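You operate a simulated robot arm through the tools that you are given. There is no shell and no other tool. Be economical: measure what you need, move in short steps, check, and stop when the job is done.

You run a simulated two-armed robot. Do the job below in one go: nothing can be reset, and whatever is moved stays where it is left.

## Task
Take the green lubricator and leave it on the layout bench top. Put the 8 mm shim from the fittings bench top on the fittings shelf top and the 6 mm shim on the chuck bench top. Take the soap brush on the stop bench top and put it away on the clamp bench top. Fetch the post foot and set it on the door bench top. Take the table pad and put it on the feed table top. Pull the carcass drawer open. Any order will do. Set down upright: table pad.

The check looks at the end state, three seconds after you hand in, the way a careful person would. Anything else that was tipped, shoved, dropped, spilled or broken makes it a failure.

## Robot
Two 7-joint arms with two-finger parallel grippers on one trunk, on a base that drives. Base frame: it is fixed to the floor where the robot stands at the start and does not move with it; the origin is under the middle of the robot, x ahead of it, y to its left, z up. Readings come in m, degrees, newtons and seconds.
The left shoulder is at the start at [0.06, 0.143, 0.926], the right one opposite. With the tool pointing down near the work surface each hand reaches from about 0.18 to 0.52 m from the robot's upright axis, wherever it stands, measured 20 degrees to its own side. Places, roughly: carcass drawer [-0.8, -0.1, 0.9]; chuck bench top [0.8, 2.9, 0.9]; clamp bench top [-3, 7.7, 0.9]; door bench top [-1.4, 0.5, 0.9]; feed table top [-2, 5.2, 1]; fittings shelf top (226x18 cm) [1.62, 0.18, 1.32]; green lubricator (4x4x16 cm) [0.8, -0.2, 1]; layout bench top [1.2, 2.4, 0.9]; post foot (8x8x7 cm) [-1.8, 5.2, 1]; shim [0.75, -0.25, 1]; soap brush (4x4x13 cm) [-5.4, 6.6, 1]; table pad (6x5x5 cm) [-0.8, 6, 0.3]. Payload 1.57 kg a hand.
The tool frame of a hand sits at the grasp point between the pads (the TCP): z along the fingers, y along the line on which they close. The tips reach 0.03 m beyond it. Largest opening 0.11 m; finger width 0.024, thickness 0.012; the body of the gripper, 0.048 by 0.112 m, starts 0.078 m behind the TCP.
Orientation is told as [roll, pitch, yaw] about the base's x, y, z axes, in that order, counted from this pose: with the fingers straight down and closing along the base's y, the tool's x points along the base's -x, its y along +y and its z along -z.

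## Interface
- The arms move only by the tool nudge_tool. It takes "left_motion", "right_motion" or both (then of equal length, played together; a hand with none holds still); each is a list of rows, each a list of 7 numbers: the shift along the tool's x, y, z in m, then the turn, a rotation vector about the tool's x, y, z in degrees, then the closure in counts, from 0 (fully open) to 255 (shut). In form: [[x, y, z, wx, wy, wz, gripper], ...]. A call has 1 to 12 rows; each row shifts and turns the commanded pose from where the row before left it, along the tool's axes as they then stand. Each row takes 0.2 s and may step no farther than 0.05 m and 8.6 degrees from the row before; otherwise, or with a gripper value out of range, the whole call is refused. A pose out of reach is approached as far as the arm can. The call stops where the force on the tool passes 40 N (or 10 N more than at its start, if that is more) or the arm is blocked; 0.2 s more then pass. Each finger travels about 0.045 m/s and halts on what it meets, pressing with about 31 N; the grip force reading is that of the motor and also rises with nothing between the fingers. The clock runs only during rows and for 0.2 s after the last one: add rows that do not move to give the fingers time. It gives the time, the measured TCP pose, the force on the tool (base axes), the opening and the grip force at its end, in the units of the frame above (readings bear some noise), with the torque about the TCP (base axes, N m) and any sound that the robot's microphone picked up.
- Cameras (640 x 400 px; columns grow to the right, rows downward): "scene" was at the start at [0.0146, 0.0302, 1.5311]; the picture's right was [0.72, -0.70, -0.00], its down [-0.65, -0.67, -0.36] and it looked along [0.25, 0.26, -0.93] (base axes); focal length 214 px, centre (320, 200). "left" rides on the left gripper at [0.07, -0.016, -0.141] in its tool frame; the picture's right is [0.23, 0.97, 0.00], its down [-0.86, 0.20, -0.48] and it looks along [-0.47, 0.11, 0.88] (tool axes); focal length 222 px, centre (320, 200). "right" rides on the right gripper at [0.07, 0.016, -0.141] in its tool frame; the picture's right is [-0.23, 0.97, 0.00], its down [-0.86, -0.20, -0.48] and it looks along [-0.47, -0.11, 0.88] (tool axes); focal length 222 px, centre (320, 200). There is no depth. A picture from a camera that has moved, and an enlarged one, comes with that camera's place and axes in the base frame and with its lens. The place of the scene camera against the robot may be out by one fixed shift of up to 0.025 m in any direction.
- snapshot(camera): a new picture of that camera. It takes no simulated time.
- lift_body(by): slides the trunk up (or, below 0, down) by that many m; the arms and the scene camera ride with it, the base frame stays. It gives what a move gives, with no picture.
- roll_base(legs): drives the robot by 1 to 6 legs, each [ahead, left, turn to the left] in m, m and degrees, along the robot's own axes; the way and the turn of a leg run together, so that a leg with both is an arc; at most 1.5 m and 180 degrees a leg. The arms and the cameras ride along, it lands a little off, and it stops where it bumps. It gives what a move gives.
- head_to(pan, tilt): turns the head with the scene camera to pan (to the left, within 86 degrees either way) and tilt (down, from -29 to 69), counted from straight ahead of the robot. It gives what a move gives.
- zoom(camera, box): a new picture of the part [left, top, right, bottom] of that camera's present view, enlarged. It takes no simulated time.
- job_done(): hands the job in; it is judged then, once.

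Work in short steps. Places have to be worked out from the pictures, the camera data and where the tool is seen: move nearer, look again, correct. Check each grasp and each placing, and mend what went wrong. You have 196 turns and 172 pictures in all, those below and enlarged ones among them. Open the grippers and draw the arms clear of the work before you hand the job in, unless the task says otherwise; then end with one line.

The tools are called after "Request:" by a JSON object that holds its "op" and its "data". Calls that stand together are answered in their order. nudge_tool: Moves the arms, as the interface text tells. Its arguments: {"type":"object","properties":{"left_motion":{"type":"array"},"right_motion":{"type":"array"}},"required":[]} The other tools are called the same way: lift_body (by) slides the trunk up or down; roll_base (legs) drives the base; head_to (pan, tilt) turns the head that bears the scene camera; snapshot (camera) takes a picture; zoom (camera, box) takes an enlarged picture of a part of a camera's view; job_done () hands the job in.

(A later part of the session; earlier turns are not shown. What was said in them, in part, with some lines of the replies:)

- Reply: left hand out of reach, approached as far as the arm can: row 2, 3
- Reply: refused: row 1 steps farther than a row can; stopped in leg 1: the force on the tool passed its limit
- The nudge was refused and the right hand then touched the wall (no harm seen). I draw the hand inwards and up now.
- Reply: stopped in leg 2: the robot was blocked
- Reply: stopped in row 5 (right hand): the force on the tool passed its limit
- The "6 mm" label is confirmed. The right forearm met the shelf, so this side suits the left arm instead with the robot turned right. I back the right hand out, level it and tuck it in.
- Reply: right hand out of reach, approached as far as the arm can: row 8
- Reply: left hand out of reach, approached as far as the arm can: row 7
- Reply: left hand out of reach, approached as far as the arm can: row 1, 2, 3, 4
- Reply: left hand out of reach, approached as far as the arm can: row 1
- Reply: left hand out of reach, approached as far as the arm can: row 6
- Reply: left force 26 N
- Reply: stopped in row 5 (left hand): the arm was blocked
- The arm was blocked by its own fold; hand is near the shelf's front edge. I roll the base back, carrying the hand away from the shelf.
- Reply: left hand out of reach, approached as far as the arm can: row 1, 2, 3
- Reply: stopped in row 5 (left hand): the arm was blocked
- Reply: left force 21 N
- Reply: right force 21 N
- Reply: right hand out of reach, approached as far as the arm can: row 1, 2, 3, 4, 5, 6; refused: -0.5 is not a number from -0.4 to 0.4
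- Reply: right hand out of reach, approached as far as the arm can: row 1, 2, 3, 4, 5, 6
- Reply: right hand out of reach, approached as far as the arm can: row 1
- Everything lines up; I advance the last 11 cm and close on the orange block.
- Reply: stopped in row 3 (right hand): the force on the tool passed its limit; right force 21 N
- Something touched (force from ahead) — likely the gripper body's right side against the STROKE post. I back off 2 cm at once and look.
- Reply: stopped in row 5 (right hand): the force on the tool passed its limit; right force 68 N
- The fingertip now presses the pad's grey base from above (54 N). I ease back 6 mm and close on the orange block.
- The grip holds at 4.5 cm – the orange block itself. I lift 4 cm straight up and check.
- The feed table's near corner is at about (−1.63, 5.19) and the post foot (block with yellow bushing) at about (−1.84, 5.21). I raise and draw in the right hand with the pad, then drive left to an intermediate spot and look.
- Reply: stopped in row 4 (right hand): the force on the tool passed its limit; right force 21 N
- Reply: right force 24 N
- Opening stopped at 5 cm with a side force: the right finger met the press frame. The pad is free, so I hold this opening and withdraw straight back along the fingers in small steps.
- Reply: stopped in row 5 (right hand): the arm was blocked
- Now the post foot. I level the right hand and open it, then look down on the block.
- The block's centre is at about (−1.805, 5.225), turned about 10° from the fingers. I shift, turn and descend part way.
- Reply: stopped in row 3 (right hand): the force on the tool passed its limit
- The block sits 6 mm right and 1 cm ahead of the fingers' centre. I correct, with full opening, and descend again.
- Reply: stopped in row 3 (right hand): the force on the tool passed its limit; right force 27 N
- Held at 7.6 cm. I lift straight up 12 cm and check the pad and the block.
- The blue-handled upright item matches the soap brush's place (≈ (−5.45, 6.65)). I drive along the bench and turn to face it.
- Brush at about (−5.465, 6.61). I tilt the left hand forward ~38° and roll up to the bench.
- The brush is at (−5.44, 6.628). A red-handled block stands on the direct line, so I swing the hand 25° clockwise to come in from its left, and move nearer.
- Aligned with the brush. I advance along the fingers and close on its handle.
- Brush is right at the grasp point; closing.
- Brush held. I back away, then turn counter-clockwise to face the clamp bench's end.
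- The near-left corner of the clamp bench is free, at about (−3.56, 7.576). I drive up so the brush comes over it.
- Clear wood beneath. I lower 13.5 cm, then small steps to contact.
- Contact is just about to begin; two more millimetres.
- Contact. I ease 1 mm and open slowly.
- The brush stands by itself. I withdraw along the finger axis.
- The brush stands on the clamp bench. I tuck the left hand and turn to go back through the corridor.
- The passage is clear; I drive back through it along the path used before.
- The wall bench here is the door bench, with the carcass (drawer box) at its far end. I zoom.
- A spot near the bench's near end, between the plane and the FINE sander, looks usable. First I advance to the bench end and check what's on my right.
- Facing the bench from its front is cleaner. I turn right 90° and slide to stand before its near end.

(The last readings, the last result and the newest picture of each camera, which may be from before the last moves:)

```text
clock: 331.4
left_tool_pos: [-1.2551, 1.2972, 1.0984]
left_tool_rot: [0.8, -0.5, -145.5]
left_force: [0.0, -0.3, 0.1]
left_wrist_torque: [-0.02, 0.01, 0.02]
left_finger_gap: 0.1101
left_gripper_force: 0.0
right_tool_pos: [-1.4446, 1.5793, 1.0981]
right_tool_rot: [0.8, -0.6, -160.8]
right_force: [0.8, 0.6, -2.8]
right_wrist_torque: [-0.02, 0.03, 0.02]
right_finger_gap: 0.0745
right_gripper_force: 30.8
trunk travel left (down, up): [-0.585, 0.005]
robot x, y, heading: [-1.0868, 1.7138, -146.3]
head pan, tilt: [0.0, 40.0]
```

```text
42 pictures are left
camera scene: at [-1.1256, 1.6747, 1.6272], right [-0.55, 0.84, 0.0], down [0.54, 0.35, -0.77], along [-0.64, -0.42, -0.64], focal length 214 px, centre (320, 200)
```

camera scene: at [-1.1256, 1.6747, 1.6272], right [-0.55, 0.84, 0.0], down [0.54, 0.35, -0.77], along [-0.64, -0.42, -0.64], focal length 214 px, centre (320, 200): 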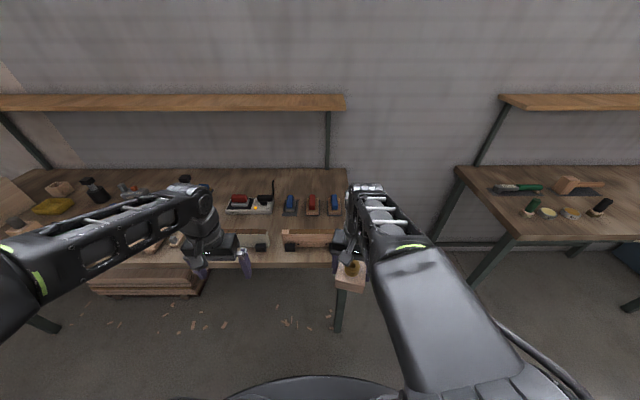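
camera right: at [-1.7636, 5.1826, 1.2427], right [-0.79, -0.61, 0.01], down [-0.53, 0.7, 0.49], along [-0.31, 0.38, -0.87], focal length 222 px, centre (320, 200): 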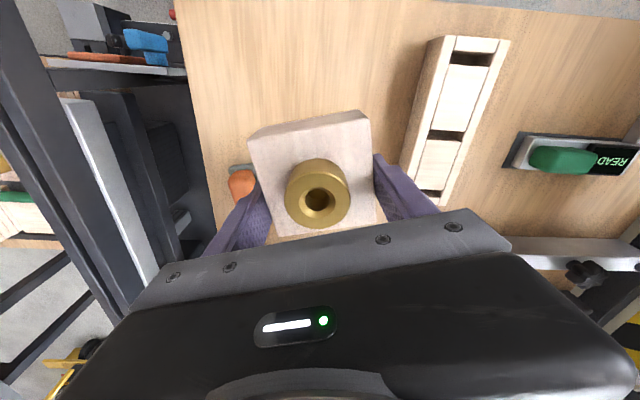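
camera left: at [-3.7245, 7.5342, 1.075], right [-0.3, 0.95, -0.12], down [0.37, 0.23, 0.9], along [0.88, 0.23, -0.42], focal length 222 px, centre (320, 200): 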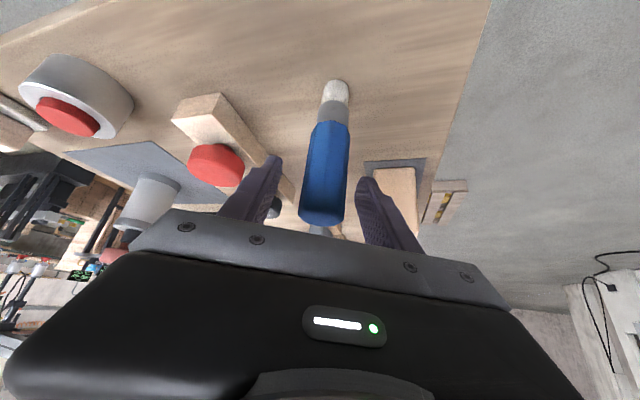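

There's a 15 cm free strip between the plane and the sanders. I roll up and bring the right hand over it, aligning the block to the bench.

Request:
{"op": "roll_base", "data": {"legs": [[0.21, 0.09, 0]]}}

Request:
{"op": "nudge_tool", "data": {"right_motion": [[-0.03, -0.01, 0, 0, 0, -7, 140], [-0.03, -0.015, 0, 0, 0, -7, 140], [-0.03, -0.01, 0, 0, 0, 0, 140], [-0.02, -0.01, 0, 0, 0, 0, 140], [0, 0, 0, 0, 0, 0, 140]]}}

Request:
{"op": "snapshot", "data": {"camera": "right"}}

Request:
{"op": "snapshot", "data": {"camera": "scene"}}

```text
clock: 333.2
left_tool_pos: [-1.3873, 1.1041, 1.0962]
left_tool_rot: [0.7, -0.5, -145.7]
left_force: [-0.7, -0.8, -0.5]
left_wrist_torque: [0.0, -0.04, 0.0]
left_finger_gap: 0.11
left_gripper_force: 0.1
right_tool_pos: [-1.5753, 1.3864, 1.0987]
right_tool_rot: [0.6, -0.5, -161.0]
right_force: [-0.4, 0.6, -4.8]
right_wrist_torque: [-0.01, -0.04, -0.01]
right_finger_gap: 0.0747
right_gripper_force: 30.9
trunk travel left (down, up): [-0.585, 0.005]
robot x, y, heading: [-1.2189, 1.5229, -146.9]
head pan, tilt: [0.0, 40.0]
```

```text
clock: 334.4
left_tool_pos: [-1.3864, 1.1056, 1.0982]
left_tool_rot: [0.7, -0.5, -145.6]
left_force: [1.4, 0.0, 1.5]
left_wrist_torque: [-0.01, -0.03, -0.04]
left_finger_gap: 0.1098
left_gripper_force: 0.2
right_tool_pos: [-1.6928, 1.3781, 1.0979]
right_tool_rot: [0.6, -0.7, -146.9]
right_force: [0.3, 0.4, -2.9]
right_wrist_torque: [0.02, 0.04, 0.0]
right_finger_gap: 0.0748
right_gripper_force: 30.5
trunk travel left (down, up): [-0.585, 0.005]
robot x, y, heading: [-1.2161, 1.5197, -147.0]
head pan, tilt: [0.0, 40.0]
```

```text
41 pictures are left
camera right: at [-1.6246, 1.4041, 1.24], right [0.34, -0.94, 0.01], down [-0.82, -0.29, 0.49], along [-0.45, -0.18, -0.87], focal length 222 px, centre (320, 200)
```

right: 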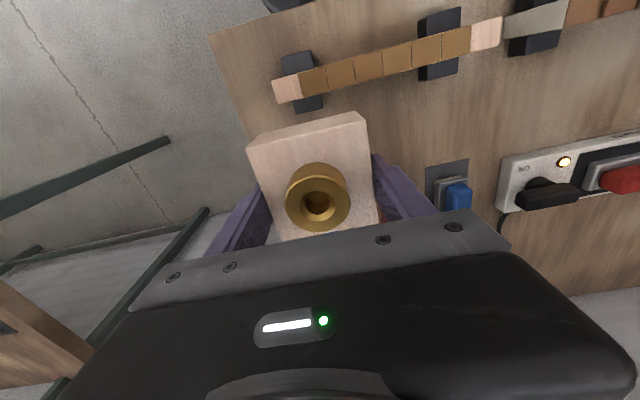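

```text
40 pictures are left
camera scene: at [-1.2558, 1.482, 1.6272], right [-0.55, 0.84, 0.0], down [0.54, 0.35, -0.77], along [-0.64, -0.42, -0.64], focal length 214 px, centre (320, 200)
```

scene: 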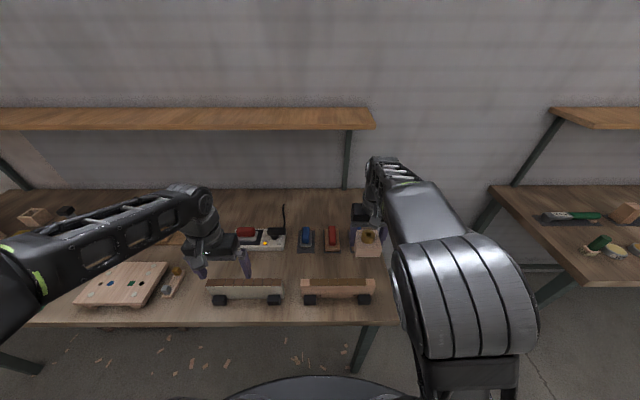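

The plane's wheels intrude near its ends; between them there is room. I shift 8 cm left and 1.6 cm ahead and lower part way.

Request:
{"op": "nudge_tool", "data": {"right_motion": [[-0.008, 0.041, 0, 0, 0, 0, 140], [-0.008, 0.041, 0, 0, 0, 0, 140], [0, 0, 0.04, 0, 0, 0, 140], [0, 0, 0.04, 0, 0, 0, 140], [0, 0, 0, 0, 0, 0, 140]]}}

Request:
{"op": "snapshot", "data": {"camera": "right"}}

Request:
{"op": "zoom", "data": {"camera": "scene", "box": [280, 180, 440, 320]}}

```text
clock: 335.6
left_tool_pos: [-1.3858, 1.1054, 1.0982]
left_tool_rot: [0.9, -0.6, -145.5]
left_force: [0.3, -0.1, 0.2]
left_wrist_torque: [-0.01, 0.01, -0.02]
left_finger_gap: 0.1101
left_gripper_force: 0.1
right_tool_pos: [-1.66, 1.3004, 1.0203]
right_tool_rot: [0.6, -0.7, -146.9]
right_force: [0.2, -0.3, -3.4]
right_wrist_torque: [-0.01, 0.03, 0.04]
right_finger_gap: 0.0749
right_gripper_force: 31.3
trunk travel left (down, up): [-0.585, 0.005]
robot x, y, heading: [-1.2104, 1.5252, -146.9]
head pan, tilt: [0.0, 40.0]
```

```text
39 pictures are left
camera right: at [-1.5911, 1.327, 1.1621], right [0.34, -0.94, 0.01], down [-0.82, -0.29, 0.49], along [-0.45, -0.18, -0.87], focal length 222 px, centre (320, 200)
```

right: 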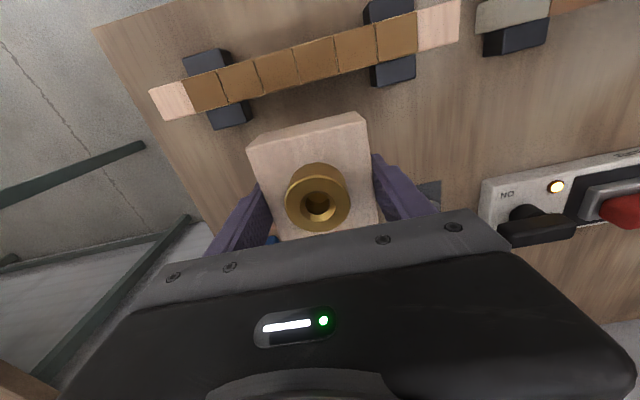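

```text
2.86 times, centred on (360, 250) of scene
camera zoom: at [-1.256, 1.4823, 1.6272], right [-0.55, 0.84, 0.0], down [0.54, 0.35, -0.77], along [-0.64, -0.42, -0.64], focal length 613 px, centre (206, 57)
```

zoom: 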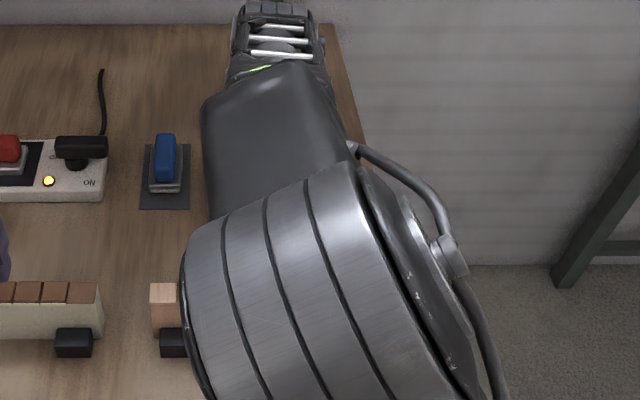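

Margins are fine (2 cm to the plane, 4 cm to the sander mat). I lower 7.5 cm then step to contact.

Request:
{"op": "nudge_tool", "data": {"right_motion": [[-0.004, 0, 0.03, 0, 0, 0, 140], [0, 0, 0.03, 0, 0, 0, 140], [0, 0, 0.015, 0, 0, 0, 140], [0, 0, 0.004, 0, 0, 0, 140], [0, 0, 0.004, 0, 0, 0, 140], [0, 0, 0, 0, 0, 0, 140]]}}

```text
clock: 337.0
left_tool_pos: [-1.3869, 1.1047, 1.0991]
left_tool_rot: [0.8, -0.6, -145.6]
left_force: [0.0, 0.6, 0.0]
left_wrist_torque: [0.0, 0.0, 0.04]
left_finger_gap: 0.1099
left_gripper_force: 0.1
right_tool_pos: [-1.6651, 1.2955, 0.9387]
right_tool_rot: [0.5, -0.7, -147.0]
right_force: [0.3, 0.1, -4.6]
right_wrist_torque: [0.01, 0.03, -0.01]
right_finger_gap: 0.0749
right_gripper_force: 31.2
trunk travel left (down, up): [-0.585, 0.005]
robot x, y, heading: [-1.2142, 1.523, -146.5]
head pan, tilt: [0.0, 40.0]
```

Request:
{"op": "nudge_tool", "data": {"right_motion": [[0, 0, 0.003, 0, 0, 0, 140], [0, 0, 0.003, 0, 0, 0, 140], [0, 0, 0.003, 0, 0, 0, 140], [0, 0, 0, 0, 0, 0, 140]]}}

Request:
{"op": "snapshot", "data": {"camera": "right"}}

```text
clock: 338.0
left_tool_pos: [-1.3866, 1.1047, 1.0982]
left_tool_rot: [0.8, -0.6, -145.6]
left_force: [0.3, 0.5, 1.2]
left_wrist_torque: [0.01, -0.01, 0.01]
left_finger_gap: 0.1101
left_gripper_force: 0.0
right_tool_pos: [-1.665, 1.2951, 0.9296]
right_tool_rot: [0.6, -0.7, -146.9]
right_force: [-0.9, 0.4, -2.3]
right_wrist_torque: [0.0, 0.04, -0.02]
right_finger_gap: 0.0747
right_gripper_force: 30.9
trunk travel left (down, up): [-0.585, 0.005]
robot x, y, heading: [-1.2113, 1.5217, -146.5]
head pan, tilt: [0.0, 40.0]
```

```text
37 pictures are left
camera right: at [-1.5964, 1.3214, 1.0697], right [0.34, -0.94, 0.01], down [-0.82, -0.29, 0.49], along [-0.45, -0.18, -0.87], focal length 222 px, centre (320, 200)
```

right: 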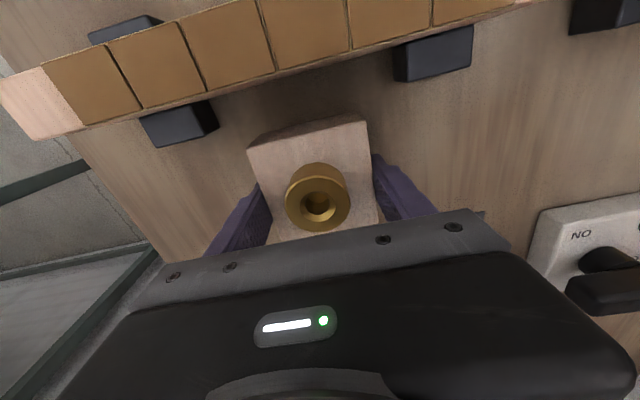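

Request:
{"op": "nudge_tool", "data": {"right_motion": [[0, 0, 0.003, 0, 0, 0, 140], [0, 0, 0.003, 0, 0, 0, 140], [0, 0, 0.003, 0, 0, 0, 140], [0, 0, 0.003, 0, 0, 0, 140], [0, 0, 0, 0, 0, 0, 140]]}}

```text
clock: 339.2
left_tool_pos: [-1.3859, 1.1051, 1.0984]
left_tool_rot: [0.9, -0.6, -145.5]
left_force: [0.0, -0.6, -0.4]
left_wrist_torque: [0.03, 0.01, 0.02]
left_finger_gap: 0.1102
left_gripper_force: 0.1
right_tool_pos: [-1.6657, 1.2952, 0.917]
right_tool_rot: [0.6, -0.6, -146.9]
right_force: [0.8, 0.2, -2.9]
right_wrist_torque: [-0.01, 0.04, -0.05]
right_finger_gap: 0.0747
right_gripper_force: 30.9
trunk travel left (down, up): [-0.585, 0.005]
robot x, y, heading: [-1.2164, 1.5241, -146.6]
head pan, tilt: [0.0, 40.0]
```

Request:
{"op": "nudge_tool", "data": {"right_motion": [[0, 0, 0.003, 0, 0, 0, 140], [0, 0, 0.003, 0, 0, 0, 140], [0, 0, 0.002, 0, 0, 0, 140], [0, 0, 0, 0, 0, 0, 140]]}}

```text
clock: 340.2
left_tool_pos: [-1.3847, 1.106, 1.0987]
left_tool_rot: [0.7, -0.7, -145.6]
left_force: [0.2, -0.4, -0.4]
left_wrist_torque: [0.02, 0.01, 0.0]
left_finger_gap: 0.1099
left_gripper_force: 0.1
right_tool_pos: [-1.6667, 1.294, 0.9097]
right_tool_rot: [0.6, -1.1, -146.9]
right_force: [-1.4, 1.6, 26.0]
right_wrist_torque: [1.29, 0.27, -0.07]
right_finger_gap: 0.0751
right_gripper_force: 30.6
trunk travel left (down, up): [-0.585, 0.005]
robot x, y, heading: [-1.2182, 1.5216, -147.0]
head pan, tilt: [0.0, 40.0]
```

Contact (bench ≈ 0.88). Ease 1 mm and open.

Request:
{"op": "nudge_tool", "data": {"right_motion": [[0, 0, -0.001, 0, 0, 0, 140], [0, 0, 0, 0, 0, 0, 75], [0, 0, 0, 0, 0, 0, 65], [0, 0, 0, 0, 0, 0, 50], [0, 0, 0, 0, 0, 0, 40], [0, 0, 0, 0, 0, 0, 40]]}}

Request:
{"op": "snapshot", "data": {"camera": "right"}}

```text
clock: 341.6
left_tool_pos: [-1.3853, 1.1047, 1.0985]
left_tool_rot: [0.6, -0.6, -145.6]
left_force: [0.1, 0.3, -0.2]
left_wrist_torque: [0.02, 0.03, 0.01]
left_finger_gap: 0.1101
left_gripper_force: 0.1
right_tool_pos: [-1.6645, 1.2936, 0.9111]
right_tool_rot: [0.7, -0.9, -146.9]
right_force: [2.9, -15.7, 21.5]
right_wrist_torque: [0.58, 0.24, 0.15]
right_finger_gap: 0.0801
right_gripper_force: 0.1
trunk travel left (down, up): [-0.585, 0.005]
robot x, y, heading: [-1.2165, 1.521, -146.7]
head pan, tilt: [0.0, 40.0]
```

```text
36 pictures are left
camera right: at [-1.5955, 1.3193, 1.0514], right [0.34, -0.94, 0.01], down [-0.82, -0.29, 0.49], along [-0.46, -0.18, -0.87], focal length 222 px, centre (320, 200)
```

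right: 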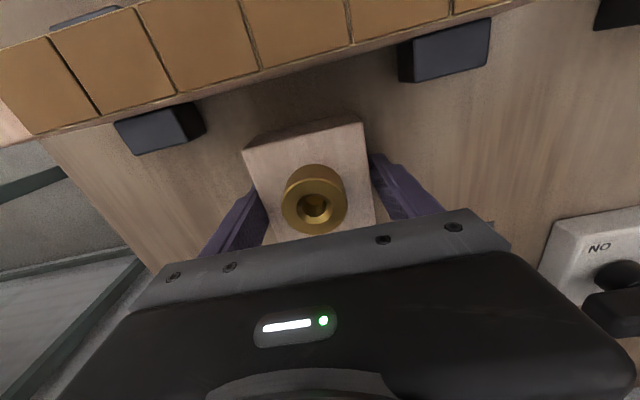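

The right fingertip is pressing on the bench; I rise 4 mm, then finish opening.

Request:
{"op": "nudge_tool", "data": {"right_motion": [[0, 0, -0.004, 0, 0, 0, 70], [0, 0, 0, 0, 0, 0, 60], [0, 0, 0, 0, 0, 0, 45], [0, 0, 0, 0, 0, 0, 45]]}}

Request:
{"op": "snapshot", "data": {"camera": "right"}}

```text
clock: 342.6
left_tool_pos: [-1.3856, 1.1057, 1.0974]
left_tool_rot: [0.6, -0.6, -145.6]
left_force: [-0.9, 0.6, 0.4]
left_wrist_torque: [0.0, -0.01, 0.0]
left_finger_gap: 0.1102
left_gripper_force: 0.0
right_tool_pos: [-1.6651, 1.2952, 0.9131]
right_tool_rot: [0.5, -0.8, -146.9]
right_force: [-0.7, 0.4, -0.1]
right_wrist_torque: [-0.02, 0.0, 0.01]
right_finger_gap: 0.0908
right_gripper_force: 0.0
trunk travel left (down, up): [-0.585, 0.005]
robot x, y, heading: [-1.2144, 1.5234, -146.6]
head pan, tilt: [0.0, 40.0]
```

```text
35 pictures are left
camera right: at [-1.597, 1.3215, 1.0548], right [0.34, -0.94, 0.01], down [-0.82, -0.29, 0.49], along [-0.45, -0.18, -0.87], focal length 222 px, centre (320, 200)
```

right: 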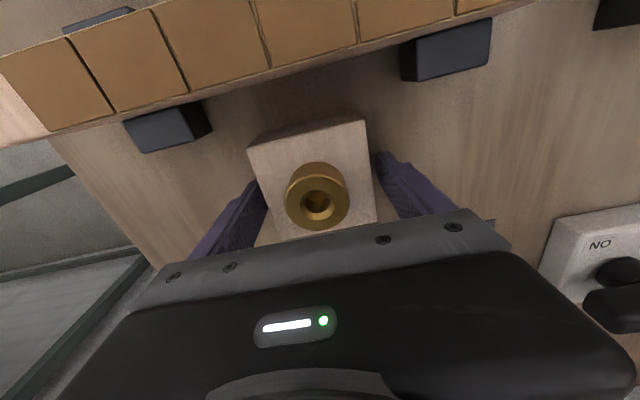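

Free. I rise straight up and check the scene.

Request:
{"op": "nudge_tool", "data": {"right_motion": [[0, 0, -0.02, 0, 0, 0, 45], [0, 0, -0.04, 0, 0, 0, 45], [0, 0, -0.045, 0, 0, 0, 45], [0, 0, -0.045, 0, 0, 0, 45], [0.045, 0, 0, 0, 0, 0, 0], [0.045, 0, 0, 0, 0, 0, 0]]}}

Request:
{"op": "roll_base", "data": {"legs": [[-0.2, 0, 0]]}}

Request:
{"op": "head_to", "data": {"pan": 35, "tilt": 30}}

Request:
{"op": "snapshot", "data": {"camera": "scene"}}

```text
clock: 344.0
left_tool_pos: [-1.3851, 1.1054, 1.0986]
left_tool_rot: [0.8, -0.6, -145.6]
left_force: [0.2, -0.4, 0.5]
left_wrist_torque: [0.01, 0.03, -0.03]
left_finger_gap: 0.1101
left_gripper_force: 0.0
right_tool_pos: [-1.5879, 1.3496, 1.0634]
right_tool_rot: [0.6, -0.7, -147.0]
right_force: [0.2, 0.0, 0.3]
right_wrist_torque: [-0.04, 0.03, -0.03]
right_finger_gap: 0.1098
right_gripper_force: 0.1
trunk travel left (down, up): [-0.585, 0.005]
robot x, y, heading: [-1.2145, 1.5241, -146.5]
head pan, tilt: [0.0, 40.0]
```

```text
clock: 345.6
left_tool_pos: [-1.2186, 1.2149, 1.0985]
left_tool_rot: [0.8, -0.7, -145.3]
left_force: [0.6, -0.1, 0.0]
left_wrist_torque: [-0.01, 0.02, 0.03]
left_finger_gap: 0.1102
left_gripper_force: 0.0
right_tool_pos: [-1.4213, 1.457, 1.0621]
right_tool_rot: [0.6, -0.7, -146.7]
right_force: [0.0, 0.3, -0.2]
right_wrist_torque: [-0.03, 0.04, 0.01]
right_finger_gap: 0.1099
right_gripper_force: 0.0
trunk travel left (down, up): [-0.585, 0.005]
robot x, y, heading: [-1.0455, 1.6341, -146.6]
head pan, tilt: [0.0, 40.0]
```

```text
clock: 346.6
left_tool_pos: [-1.2183, 1.2133, 1.0976]
left_tool_rot: [0.8, -0.6, -145.5]
left_force: [-0.3, -0.7, 0.1]
left_wrist_torque: [0.0, 0.0, 0.0]
left_finger_gap: 0.1099
left_gripper_force: 0.1
right_tool_pos: [-1.4236, 1.4557, 1.0621]
right_tool_rot: [0.6, -0.7, -146.6]
right_force: [0.6, 0.7, -0.2]
right_wrist_torque: [-0.02, 0.03, -0.02]
right_finger_gap: 0.1101
right_gripper_force: 0.0
trunk travel left (down, up): [-0.585, 0.005]
robot x, y, heading: [-1.0496, 1.6333, -146.3]
head pan, tilt: [35.0, 30.0]
```

```text
34 pictures are left
camera scene: at [-1.0521, 1.5541, 1.6425], right [-0.93, 0.37, 0.0], down [0.18, 0.47, -0.87], along [-0.32, -0.81, -0.5], focal length 214 px, centre (320, 200)
```

scene: 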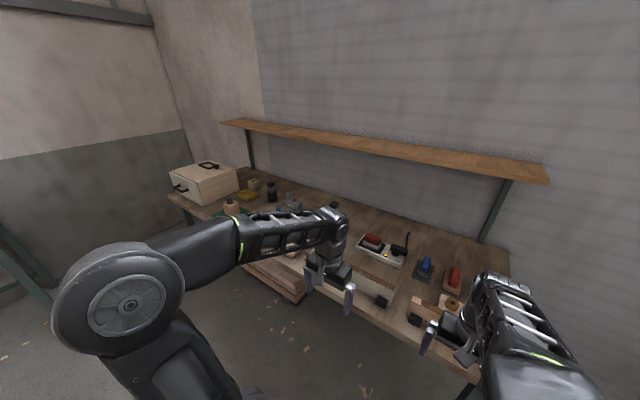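

The post foot stands on the door bench. Now a zoom on the carcass with its drawer.

Request:
{"op": "zoom", "data": {"camera": "scene", "box": [150, 150, 290, 240]}}

```text
4.44 times, centred on (220, 195) of scene
camera zoom: at [-1.0521, 1.5541, 1.6425], right [-0.93, 0.37, 0.0], down [0.18, 0.47, -0.87], along [-0.32, -0.81, -0.5], focal length 953 px, centre (764, 222)
```

zoom: 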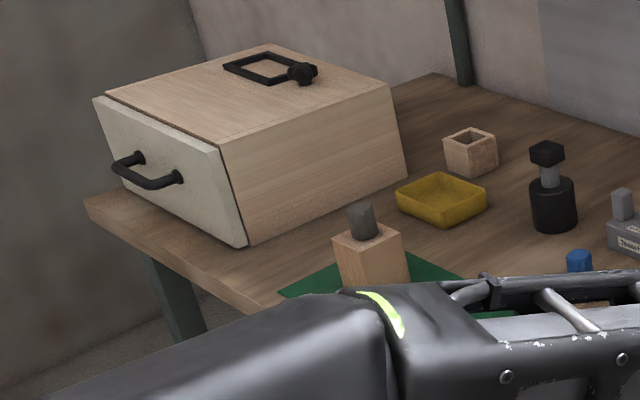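

The drawer front faces the aisle (n ≈ −0.565, e ≈ −0.35), with a horizontal bow handle at z ≈ 0.96. I drive along to stand in front of it.

Request:
{"op": "roll_base", "data": {"legs": [[-0.1, 0.83, 0], [0, 0.83, 0]]}}

Request:
{"op": "head_to", "data": {"pan": 0, "tilt": 35}}

Request:
{"op": "snapshot", "data": {"camera": "scene"}}

```text
clock: 355.1
left_tool_pos: [-0.2395, -0.133, 1.0976]
left_tool_rot: [0.6, -0.7, -146.6]
left_force: [-0.8, -0.1, -0.4]
left_wrist_torque: [0.03, -0.01, 0.0]
left_finger_gap: 0.1097
left_gripper_force: 0.1
right_tool_pos: [-0.4385, 0.1142, 1.0632]
right_tool_rot: [0.6, -0.8, -148.0]
right_force: [0.8, 0.1, 0.0]
right_wrist_torque: [-0.02, 0.0, 0.0]
right_finger_gap: 0.1098
right_gripper_force: 0.1
trunk travel left (down, up): [-0.585, 0.005]
robot x, y, heading: [-0.0613, 0.2796, -148.0]
head pan, tilt: [35.0, 30.0]
```

```text
clock: 356.1
left_tool_pos: [-0.2405, -0.1319, 1.0987]
left_tool_rot: [0.8, -0.6, -146.6]
left_force: [0.4, 0.5, -0.3]
left_wrist_torque: [0.0, 0.01, 0.0]
left_finger_gap: 0.1097
left_gripper_force: 0.1
right_tool_pos: [-0.4381, 0.1145, 1.0636]
right_tool_rot: [0.6, -0.7, -147.9]
right_force: [0.3, 0.2, 0.6]
right_wrist_torque: [0.0, -0.01, -0.01]
right_finger_gap: 0.1097
right_gripper_force: 0.2
trunk travel left (down, up): [-0.585, 0.005]
robot x, y, heading: [-0.0597, 0.2822, -147.7]
head pan, tilt: [0.0, 35.0]
```

```text
32 pictures are left
camera scene: at [-0.1059, 0.2401, 1.6348], right [-0.53, 0.85, 0.0], down [0.48, 0.31, -0.82], along [-0.69, -0.44, -0.57], focal length 214 px, centre (320, 200)
```

scene: 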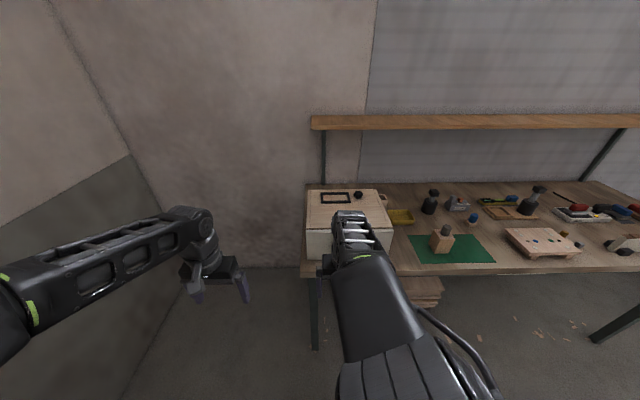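

I back up a bit and pitch the right hand up to point its fingers forward at the handle.

Request:
{"op": "roll_base", "data": {"legs": [[-0.15, 0, 0]]}}

Request:
{"op": "nudge_tool", "data": {"right_motion": [[-0.017, 0, 0, 0, -8.2, 0, 100], [-0.0168, 0, 0.0024, 0, -8.2, 0, 140], [-0.0163, 0, 0.0047, 0, -8.2, 0, 140], [-0.0155, 0, 0.0069, 0, -8.2, 0, 140], [-0.0144, 0, 0.009, 0, -8.2, 0, 140], [-0.013, 0, 0.0109, 0, -8.2, 0, 140], [-0.0114, 0, 0.0126, 0, -8.2, 0, 140], [-0.0095, 0, 0.0141, 0, -8.2, 0, 140], [-0.0074, 0, 0.0153, 0, -8.2, 0, 140], [-0.0053, 0, 0.0162, 0, -8.2, 0, 140], [-0.003, 0, 0.0167, 0, -8, 0, 140]]}}

Request:
{"op": "snapshot", "data": {"camera": "right"}}

```text
clock: 357.5
left_tool_pos: [-0.1091, -0.0522, 1.1002]
left_tool_rot: [0.8, -0.7, -146.6]
left_force: [0.6, -0.2, -0.4]
left_wrist_torque: [-0.01, 0.08, 0.02]
left_finger_gap: 0.1099
left_gripper_force: 0.2
right_tool_pos: [-0.3082, 0.196, 1.0644]
right_tool_rot: [0.6, -0.9, -147.9]
right_force: [0.9, -0.2, -0.3]
right_wrist_torque: [-0.02, 0.03, 0.0]
right_finger_gap: 0.1101
right_gripper_force: 0.1
trunk travel left (down, up): [-0.585, 0.005]
robot x, y, heading: [0.0706, 0.3641, -147.8]
head pan, tilt: [0.0, 35.0]
```

```text
clock: 359.9
left_tool_pos: [-0.1122, -0.0516, 1.0981]
left_tool_rot: [0.7, -0.6, -146.6]
left_force: [0.6, -0.1, -0.9]
left_wrist_torque: [0.03, -0.01, 0.01]
left_finger_gap: 0.1102
left_gripper_force: 0.0
right_tool_pos: [-0.4675, 0.0966, 1.0681]
right_tool_rot: [143.4, -88.9, 68.8]
right_force: [0.1, -0.5, 0.3]
right_wrist_torque: [-0.02, -0.02, -0.01]
right_finger_gap: 0.0496
right_gripper_force: 0.1
trunk travel left (down, up): [-0.585, 0.005]
robot x, y, heading: [0.0699, 0.3626, -147.8]
head pan, tilt: [0.0, 35.0]
```

```text
31 pictures are left
camera right: at [-0.339, 0.1559, 0.9967], right [0.52, -0.82, 0.24], down [0.3, 0.44, 0.85], along [-0.8, -0.37, 0.48], focal length 222 px, centre (320, 200)
```

right: 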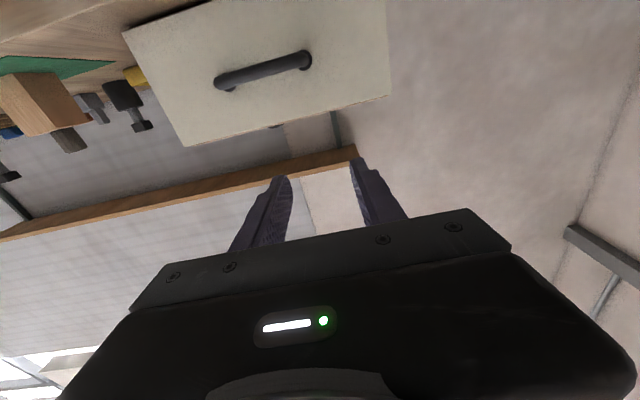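

The hand points forward and sees the drawer: handle centre ≈ (e −0.40, z 0.973). I now roll the hand 90° so it closes vertically.

Request:
{"op": "nudge_tool", "data": {"right_motion": [[0, 0, 0, 0, 0, 8.2, 140], [0, 0, 0, 0, 0, 8.2, 140], [0, 0, 0, 0, 0, 8.2, 140], [0, 0, 0, 0, 0, 8.2, 140], [0, 0, 0, 0, 0, 8.2, 140], [0, 0, 0, 0, 0, 8.2, 140], [0, 0, 0, 0, 0, 8.2, 140], [0, 0, 0, 0, 0, 8.2, 140], [0, 0, 0, 0, 0, 8.2, 140], [0, 0, 0, 0, 0, 8.2, 140], [0, 0, 0, 0, 0, 8, 140]]}}

Request:
{"op": "snapshot", "data": {"camera": "right"}}

```text
clock: 362.3
left_tool_pos: [-0.1114, -0.0505, 1.0981]
left_tool_rot: [0.8, -0.6, -146.6]
left_force: [0.9, -0.1, -0.2]
left_wrist_torque: [0.02, 0.02, -0.02]
left_finger_gap: 0.1099
left_gripper_force: 0.0
right_tool_pos: [-0.4677, 0.0966, 1.0689]
right_tool_rot: [90.7, 0.8, 122.1]
right_force: [0.7, -0.2, 0.6]
right_wrist_torque: [0.0, -0.01, -0.02]
right_finger_gap: 0.0497
right_gripper_force: 0.1
trunk travel left (down, up): [-0.585, 0.005]
robot x, y, heading: [0.0674, 0.3616, -147.6]
head pan, tilt: [0.0, 35.0]
```

```text
30 pictures are left
camera right: at [-0.3099, 0.1127, 1.0842], right [-0.12, 0.21, 0.97], down [-0.05, 0.97, -0.22], along [-0.99, -0.07, -0.1], focal length 222 px, centre (320, 200)
```

right: 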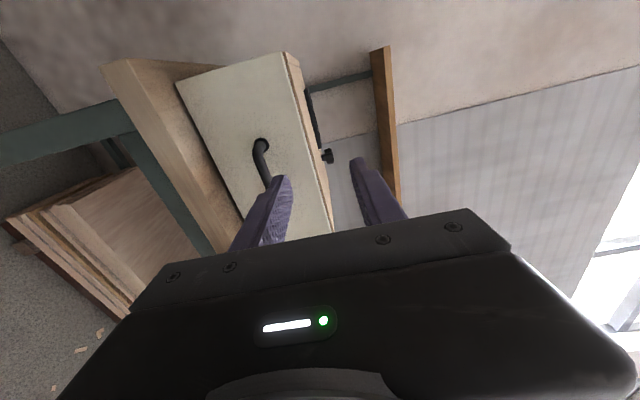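

The roll worked. I lower to handle height, shift right and move forward part way.

Request:
{"op": "nudge_tool", "data": {"right_motion": [[-0.02, -0.04, 0, 0, 0, 0, 140], [-0.02, -0.03, 0, 0, 0, 0, 140], [-0.015, -0.026, 0, 0, 0, 0, 140], [0, 0, 0.04, 0, 0, 0, 140], [0, 0, 0.04, 0, 0, 0, 140], [0, 0, 0.02, 0, 0, 0, 140], [0, 0, 0, 0, 0, 0, 140]]}}

Request:
{"op": "snapshot", "data": {"camera": "right"}}

Request:
{"op": "snapshot", "data": {"camera": "scene"}}

```text
clock: 363.9
left_tool_pos: [-0.1114, -0.0514, 1.099]
left_tool_rot: [0.7, -0.6, -146.5]
left_force: [-0.4, 0.6, -0.1]
left_wrist_torque: [0.04, -0.03, 0.0]
left_finger_gap: 0.11
left_gripper_force: 0.0
right_tool_pos: [-0.5821, 0.0879, 0.973]
right_tool_rot: [90.6, 0.7, 122.1]
right_force: [-0.6, 1.0, 0.3]
right_wrist_torque: [0.01, -0.02, -0.01]
right_finger_gap: 0.0497
right_gripper_force: 0.1
trunk travel left (down, up): [-0.585, 0.005]
robot x, y, heading: [0.0688, 0.3637, -147.7]
head pan, tilt: [0.0, 35.0]
```

```text
29 pictures are left
camera right: at [-0.4231, 0.1046, 0.9889], right [-0.12, 0.21, 0.97], down [-0.05, 0.98, -0.21], along [-0.99, -0.07, -0.1], focal length 222 px, centre (320, 200)
```

right: 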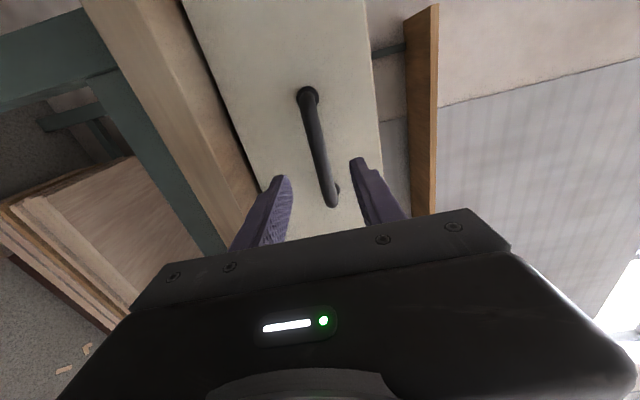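

```text
28 pictures are left
camera scene: at [0.0238, 0.3218, 1.6348], right [-0.53, 0.85, 0.0], down [0.48, 0.31, -0.82], along [-0.69, -0.44, -0.57], focal length 214 px, centre (320, 200)
```

scene: 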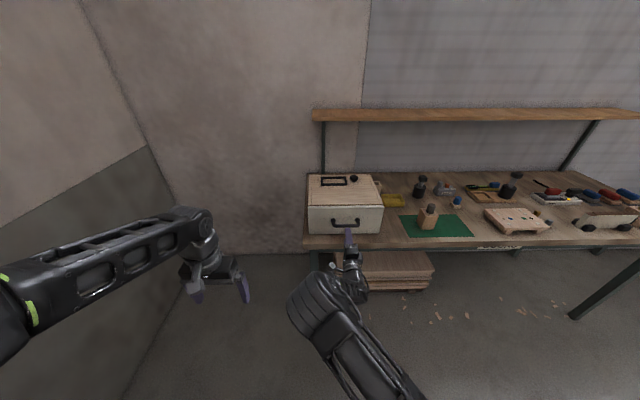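

The handle sits centred between the fingers in height. I go forward 7 cm and look.

Request:
{"op": "nudge_tool", "data": {"right_motion": [[0, 0, 0.03, 0, 0, 0, 140], [0, 0, 0.025, 0, 0, 0, 140], [0, 0, 0.015, 0, 0, 0, 140], [0, 0, 0, 0, 0, 0, 140]]}}

Request:
{"op": "snapshot", "data": {"camera": "right"}}

```text
clock: 364.9
left_tool_pos: [-0.1117, -0.0518, 1.0987]
left_tool_rot: [0.8, -0.6, -146.5]
left_force: [-0.4, -0.2, -1.0]
left_wrist_torque: [0.03, 0.0, 0.0]
left_finger_gap: 0.11
left_gripper_force: 0.0
right_tool_pos: [-0.6174, 0.0533, 0.9954]
right_tool_rot: [90.3, 0.6, 122.0]
right_force: [2.6, 2.4, -8.8]
right_wrist_torque: [0.32, -0.22, -0.05]
right_finger_gap: 0.0577
right_gripper_force: 4.6
right hand out of reach, approached as far as the arm can: row 1, 2, 3
trunk travel left (down, up): [-0.585, 0.005]
robot x, y, heading: [0.0658, 0.3603, -147.7]
head pan, tilt: [0.0, 35.0]
```

```text
27 pictures are left
camera right: at [-0.4601, 0.0696, 1.0117], right [-0.12, 0.2, 0.97], down [-0.05, 0.98, -0.21], along [-0.99, -0.07, -0.11], focal length 222 px, centre (320, 200)
```

right: 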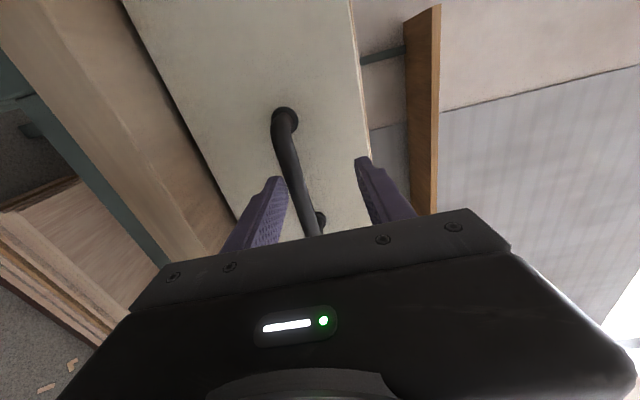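

Arm at its reach limit; it rose and touched the bar. I draw back 6 cm, then I'll close in with the base.

Request:
{"op": "nudge_tool", "data": {"right_motion": [[0, 0, -0.03, 0, 0, 0, 140], [0, 0, -0.03, 0, 0, 0, 140], [0, 0, 0, 0, 0, 0, 140]]}}

Request:
{"op": "roll_base", "data": {"legs": [[0.07, 0, 0]]}}

Request:
{"op": "snapshot", "data": {"camera": "right"}}

```text
clock: 365.7
left_tool_pos: [-0.1117, -0.0513, 1.0984]
left_tool_rot: [0.9, -0.5, -146.6]
left_force: [0.5, -1.0, 0.1]
left_wrist_torque: [0.0, -0.02, 0.01]
left_finger_gap: 0.1101
left_gripper_force: 0.1
right_tool_pos: [-0.568, 0.0841, 0.9979]
right_tool_rot: [90.7, 0.6, 122.0]
right_force: [-2.5, 4.3, -10.6]
right_wrist_torque: [0.43, -0.13, -0.2]
right_finger_gap: 0.0596
right_gripper_force: 5.7
trunk travel left (down, up): [-0.585, 0.005]
robot x, y, heading: [0.0668, 0.3614, -148.0]
head pan, tilt: [0.0, 35.0]
```

```text
clock: 366.7
left_tool_pos: [-0.1704, -0.0896, 1.0979]
left_tool_rot: [0.7, -0.5, -146.5]
left_force: [0.1, -0.6, 0.0]
left_wrist_torque: [0.05, -0.02, 0.01]
left_finger_gap: 0.1099
left_gripper_force: 0.0
right_tool_pos: [-0.6236, 0.0433, 0.9969]
right_tool_rot: [90.6, 0.6, 122.3]
right_force: [3.3, -0.8, -11.6]
right_wrist_torque: [0.21, -0.21, 0.21]
right_finger_gap: 0.0595
right_gripper_force: 5.7
trunk travel left (down, up): [-0.585, 0.005]
robot x, y, heading: [0.0098, 0.3248, -147.6]
head pan, tilt: [0.0, 35.0]
```

```text
26 pictures are left
camera right: at [-0.4674, 0.061, 1.0122], right [-0.12, 0.21, 0.97], down [-0.05, 0.98, -0.21], along [-0.99, -0.08, -0.1], focal length 222 px, centre (320, 200)
```

right: 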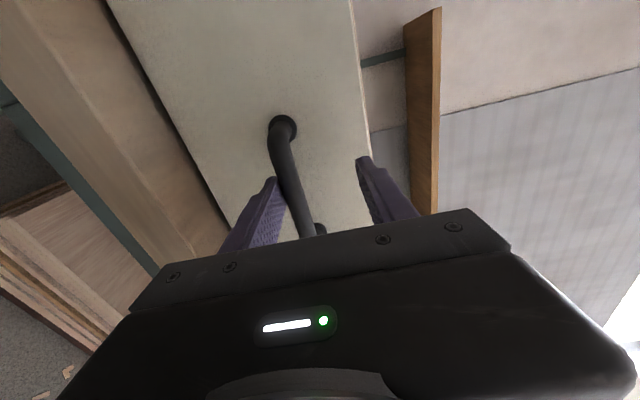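

The lower finger touches the bar from below. I lower 2 cm to centre it, advance 2.5 cm and look.

Request:
{"op": "nudge_tool", "data": {"right_motion": [[0, -0.01, 0, 0, 0, 0, 140], [0, -0.01, 0, 0, 0, 0, 140], [0, 0, 0.015, 0, 0, 0, 140], [0, 0, 0.01, 0, 0, 0, 140], [0, 0, 0, 0, 0, 0, 140]]}}

Request:
{"op": "snapshot", "data": {"camera": "right"}}

```text
clock: 367.9
left_tool_pos: [-0.1688, -0.0888, 1.0984]
left_tool_rot: [0.8, -0.6, -146.5]
left_force: [-0.2, -0.1, -0.7]
left_wrist_torque: [0.01, -0.01, 0.02]
left_finger_gap: 0.1099
left_gripper_force: 0.0
right_tool_pos: [-0.6459, 0.0334, 0.9774]
right_tool_rot: [90.6, 0.5, 122.3]
right_force: [1.3, 1.5, 0.1]
right_wrist_torque: [0.06, -0.06, 0.07]
right_finger_gap: 0.0495
right_gripper_force: 0.1
trunk travel left (down, up): [-0.585, 0.005]
robot x, y, heading: [0.0086, 0.3276, -147.4]
head pan, tilt: [0.0, 35.0]
```

```text
25 pictures are left
camera right: at [-0.488, 0.0488, 0.9926], right [-0.12, 0.21, 0.97], down [-0.05, 0.98, -0.21], along [-0.99, -0.08, -0.1], focal length 222 px, centre (320, 200)
```

right: 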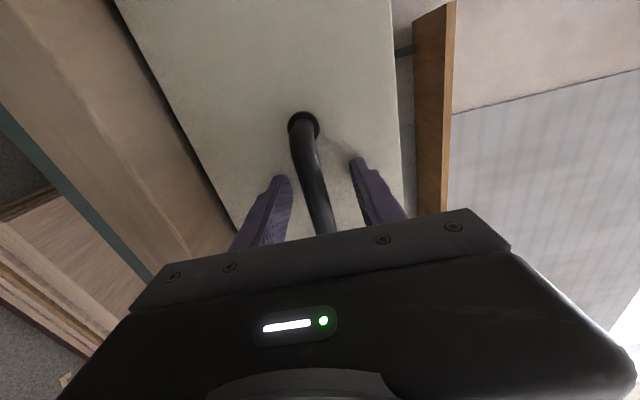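

The bar is between the fingers and the tips are near the face. I close.

Request:
{"op": "nudge_tool", "data": {"right_motion": [[0, 0, 0, 0, 0, 0, 180], [0, 0, 0, 0, 0, 0, 220], [0, 0, 0, 0, 0, 0, 255], [0, 0, 0, 0, 0, 0, 255], [0, 0, 0, 0, 0, 0, 255]]}}

Request:
{"op": "snapshot", "data": {"camera": "right"}}

```text
clock: 369.1
left_tool_pos: [-0.1693, -0.0896, 1.0977]
left_tool_rot: [0.8, -0.6, -146.5]
left_force: [0.1, 0.4, -0.4]
left_wrist_torque: [0.0, 0.01, 0.02]
left_finger_gap: 0.1098
left_gripper_force: 0.1
right_tool_pos: [-0.6453, 0.0308, 0.9751]
right_tool_rot: [90.5, 0.4, 122.4]
right_force: [1.8, 0.2, -12.2]
right_wrist_torque: [0.8, 0.19, 0.0]
right_finger_gap: 0.0162
right_gripper_force: 31.6
trunk travel left (down, up): [-0.585, 0.005]
robot x, y, heading: [0.0091, 0.3233, -147.5]
head pan, tilt: [0.0, 35.0]
```

```text
24 pictures are left
camera right: at [-0.4883, 0.0486, 0.9911], right [-0.12, 0.2, 0.97], down [-0.05, 0.98, -0.21], along [-0.99, -0.08, -0.11], focal length 222 px, centre (320, 200)
```

right: 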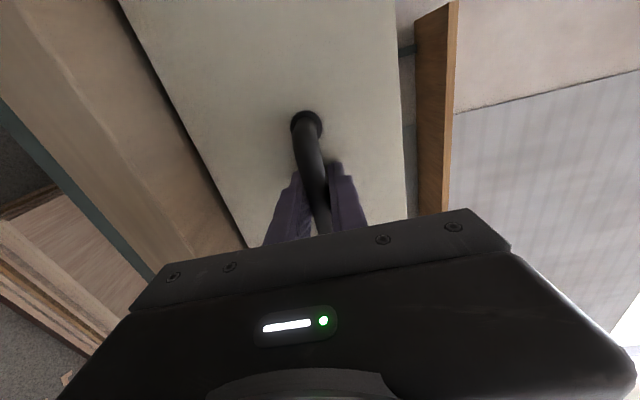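

Gripped (1.6 cm bar). I pull back gently 3 cm and read the force.

Request:
{"op": "nudge_tool", "data": {"right_motion": [[0, -0.002, 0, 0, 0, 0, 255], [0, 0, -0.01, 0, 0, 0, 255], [0, 0, -0.01, 0, 0, 0, 255], [0, 0, -0.01, 0, 0, 0, 255], [0, 0, 0, 0, 0, 0, 255]]}}

Request:
{"op": "snapshot", "data": {"camera": "scene"}}

```text
clock: 370.3
left_tool_pos: [-0.1687, -0.0876, 1.0983]
left_tool_rot: [0.8, -0.6, -146.4]
left_force: [0.4, 0.4, -0.4]
left_wrist_torque: [0.04, 0.05, -0.03]
left_finger_gap: 0.1101
left_gripper_force: 0.1
right_tool_pos: [-0.6205, 0.0487, 0.9752]
right_tool_rot: [90.6, 0.7, 122.2]
right_force: [-2.6, 4.4, -5.8]
right_wrist_torque: [0.88, 0.11, 0.11]
right_finger_gap: 0.0161
right_gripper_force: 32.1
trunk travel left (down, up): [-0.585, 0.005]
robot x, y, heading: [0.009, 0.325, -147.6]
head pan, tilt: [0.0, 35.0]
```

```text
23 pictures are left
camera scene: at [-0.036, 0.285, 1.6348], right [-0.54, 0.84, 0.0], down [0.49, 0.31, -0.82], along [-0.69, -0.44, -0.57], focal length 214 px, centre (320, 200)
```

scene: 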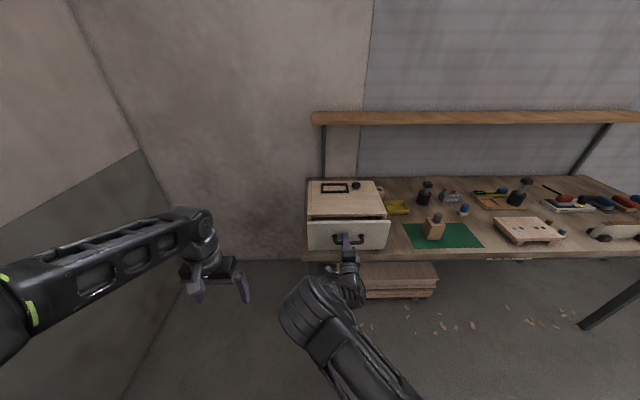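

The drawer slides out, the carcass stays. I pull a further 10 cm by rolling the base back.

Request:
{"op": "roll_base", "data": {"legs": [[-0.1, 0, 0]]}}

Request:
{"op": "zoom", "data": {"camera": "scene", "box": [270, 150, 470, 290]}}

```text
clock: 371.5
left_tool_pos: [-0.0849, -0.0343, 1.0985]
left_tool_rot: [0.8, -0.6, -146.6]
left_force: [1.4, 0.0, 0.8]
left_wrist_torque: [-0.04, 0.02, 0.02]
left_finger_gap: 0.11
left_gripper_force: 0.0
right_tool_pos: [-0.5372, 0.103, 0.9756]
right_tool_rot: [90.7, 0.7, 122.1]
right_force: [-8.2, 10.7, -3.3]
right_wrist_torque: [0.79, 0.15, -0.25]
right_finger_gap: 0.0161
right_gripper_force: 31.6
trunk travel left (down, up): [-0.585, 0.005]
robot x, y, heading: [0.0882, 0.3801, -147.8]
head pan, tilt: [0.0, 35.0]
```

```text
2.86 times, centred on (370, 220) of scene
camera zoom: at [0.0482, 0.3398, 1.6348], right [-0.53, 0.85, 0.0], down [0.49, 0.31, -0.82], along [-0.69, -0.44, -0.57], focal length 613 px, centre (177, 143)
```

zoom: 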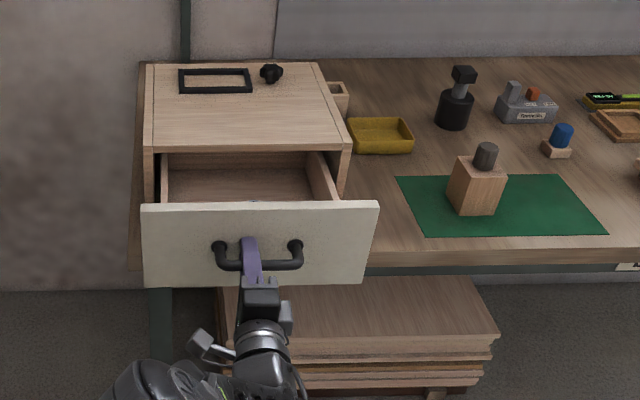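

The drawer is open about 13 cm. I ease it out 5 cm more, correcting the slight sideways load.

Request:
{"op": "roll_base", "data": {"legs": [[-0.05, -0.006, 0]]}}

Request:
{"op": "zoom", "data": {"camera": "scene", "box": [270, 150, 470, 290]}}

```text
clock: 372.4
left_tool_pos: [-0.0465, -0.0055, 1.0975]
left_tool_rot: [0.7, -0.5, -146.6]
left_force: [0.8, 0.4, 0.4]
left_wrist_torque: [0.03, -0.02, -0.02]
left_finger_gap: 0.1102
left_gripper_force: 0.1
right_tool_pos: [-0.4972, 0.1319, 0.9751]
right_tool_rot: [90.7, 0.6, 122.2]
right_force: [-8.4, -16.1, 3.3]
right_wrist_torque: [0.83, 0.0, 0.65]
right_finger_gap: 0.0161
right_gripper_force: 31.5
trunk travel left (down, up): [-0.585, 0.005]
robot x, y, heading: [0.1325, 0.4085, -148.0]
head pan, tilt: [0.0, 35.0]
```

```text
2.86 times, centred on (370, 220) of scene
camera zoom: at [0.0875, 0.3673, 1.6348], right [-0.53, 0.85, 0.0], down [0.49, 0.31, -0.82], along [-0.69, -0.44, -0.57], focal length 613 px, centre (177, 143)
```

zoom: 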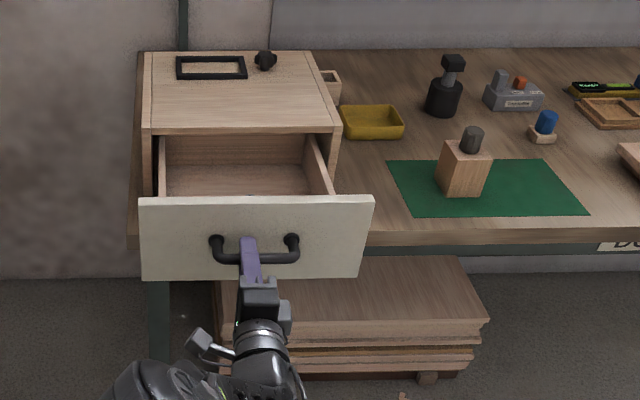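

Wide open (about 18 cm), and it seems near its stop. I relax the pull slightly and release the handle.

Request:
{"op": "nudge_tool", "data": {"right_motion": [[0, 0, 0.004, 0, 0, 0, 255], [0, 0, 0, 0, 0, 0, 215], [0, 0, 0, 0, 0, 0, 180], [0, 0, 0, 0, 0, 0, 140], [0, 0, 0, 0, 0, 0, 110], [0, 0, 0, 0, 0, 0, 110]]}}

Request:
{"op": "snapshot", "data": {"camera": "right"}}

```text
clock: 373.8
left_tool_pos: [-0.046, -0.004, 1.0976]
left_tool_rot: [0.8, -0.6, -146.7]
left_force: [-0.5, -0.3, 0.5]
left_wrist_torque: [-0.03, -0.01, 0.01]
left_finger_gap: 0.1099
left_gripper_force: 0.1
right_tool_pos: [-0.5012, 0.1319, 0.9757]
right_tool_rot: [90.7, 0.5, 122.2]
right_force: [0.2, 0.7, 0.2]
right_wrist_torque: [-0.02, 0.02, 0.02]
right_finger_gap: 0.0626
right_gripper_force: 0.0
trunk travel left (down, up): [-0.585, 0.005]
robot x, y, heading: [0.1299, 0.4122, -148.2]
head pan, tilt: [0.0, 35.0]
```

```text
20 pictures are left
camera right: at [-0.3433, 0.148, 0.9912], right [-0.12, 0.21, 0.97], down [-0.05, 0.98, -0.22], along [-0.99, -0.08, -0.1], focal length 222 px, centre (320, 200)
```

right: 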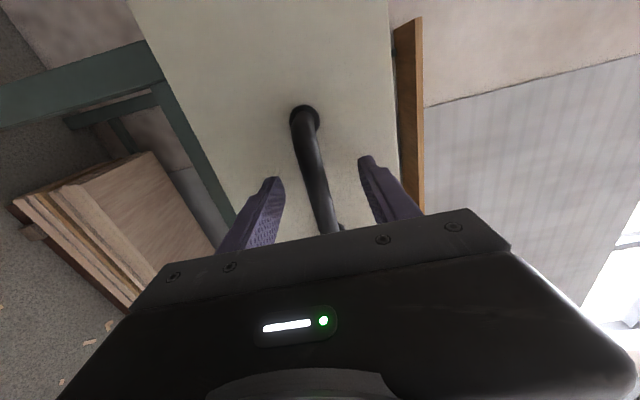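

Free of the bar; I retract straight back and view the result.

Request:
{"op": "nudge_tool", "data": {"right_motion": [[0, 0, -0.03, 0, 0, 0, 110], [0, 0, -0.04, 0, 0, 0, 110], [0, 0, -0.04, 0, 0, 0, 60], [0, 0.03, -0.03, 0, 0, 0, 0], [0, 0.04, 0, 0, 0, 0, 0]]}}

Request:
{"op": "snapshot", "data": {"camera": "scene"}}

```text
clock: 375.0
left_tool_pos: [-0.0471, -0.0026, 1.0993]
left_tool_rot: [0.7, -0.6, -146.6]
left_force: [-0.3, -0.1, 0.1]
left_wrist_torque: [-0.01, 0.03, 0.0]
left_finger_gap: 0.1099
left_gripper_force: 0.0
right_tool_pos: [-0.3819, 0.2054, 1.0448]
right_tool_rot: [90.9, 0.7, 122.2]
right_force: [-0.7, -0.9, -0.7]
right_wrist_torque: [-0.04, -0.02, 0.04]
right_finger_gap: 0.1101
right_gripper_force: 0.0
trunk travel left (down, up): [-0.585, 0.005]
robot x, y, heading: [0.1282, 0.4093, -147.8]
head pan, tilt: [0.0, 35.0]
```

```text
19 pictures are left
camera scene: at [0.0886, 0.3703, 1.6347], right [-0.53, 0.85, 0.0], down [0.49, 0.31, -0.82], along [-0.69, -0.44, -0.57], focal length 214 px, centre (320, 200)
```

scene: 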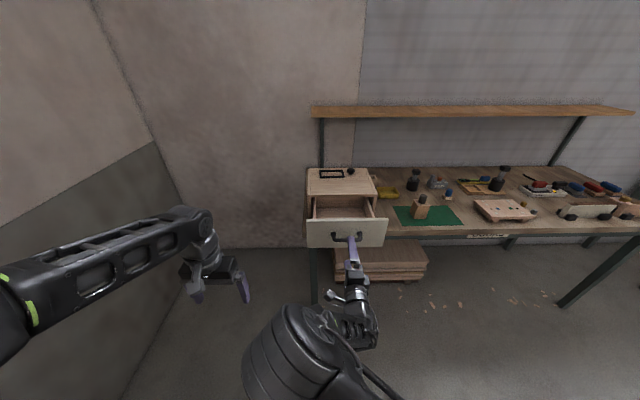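

The drawer stays open and both hands are clear. A last look at the shelf and the fittings bench.

Request:
{"op": "head_to", "data": {"pan": 86, "tilt": 25}}

Request:
{"op": "snapshot", "data": {"camera": "scene"}}

```text
clock: 376.6
left_tool_pos: [-0.0454, -0.0039, 1.0979]
left_tool_rot: [0.8, -0.6, -146.6]
left_force: [0.0, -0.8, 0.5]
left_wrist_torque: [0.01, -0.02, 0.03]
left_finger_gap: 0.11
left_gripper_force: 0.1
right_tool_pos: [-0.3821, 0.2053, 1.0445]
right_tool_rot: [90.8, 0.7, 122.2]
right_force: [0.6, -0.4, 0.3]
right_wrist_torque: [0.0, 0.01, 0.0]
right_finger_gap: 0.1101
right_gripper_force: 0.0
trunk travel left (down, up): [-0.585, 0.005]
robot x, y, heading: [0.1316, 0.4105, -147.8]
head pan, tilt: [85.9, 25.0]
```

```text
18 pictures are left
camera scene: at [0.2064, 0.3355, 1.6505], right [-0.88, -0.47, 0.0], down [-0.2, 0.37, -0.91], along [0.43, -0.8, -0.42], focal length 214 px, centre (320, 200)
```

scene: 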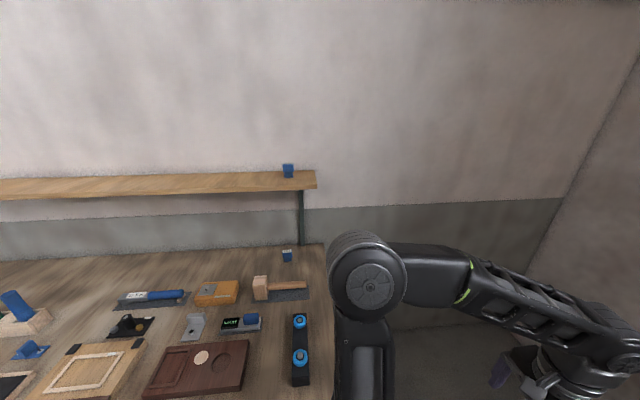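

The shim is upright on the shelf and the bench is undisturbed. All jobs are done, so I hand in.

Request:
{"op": "job_done", "data": {}}

```text
The job is handed in.
```

All the moves are done and handed in: lubricator on the layout bench, 8 mm shim on the fittings shelf, 6 mm shim on the chuck bench, soap brush on the clamp bench, post foot on the door bench, table pad upright on the feed table, and the carcass drawer pulled open about 18 cm. While reaching for the pad, the gripper pressed once against the STROKE post; it showed no visible shift in the pictures, but I couldn't rule out a move of a few millimetres.
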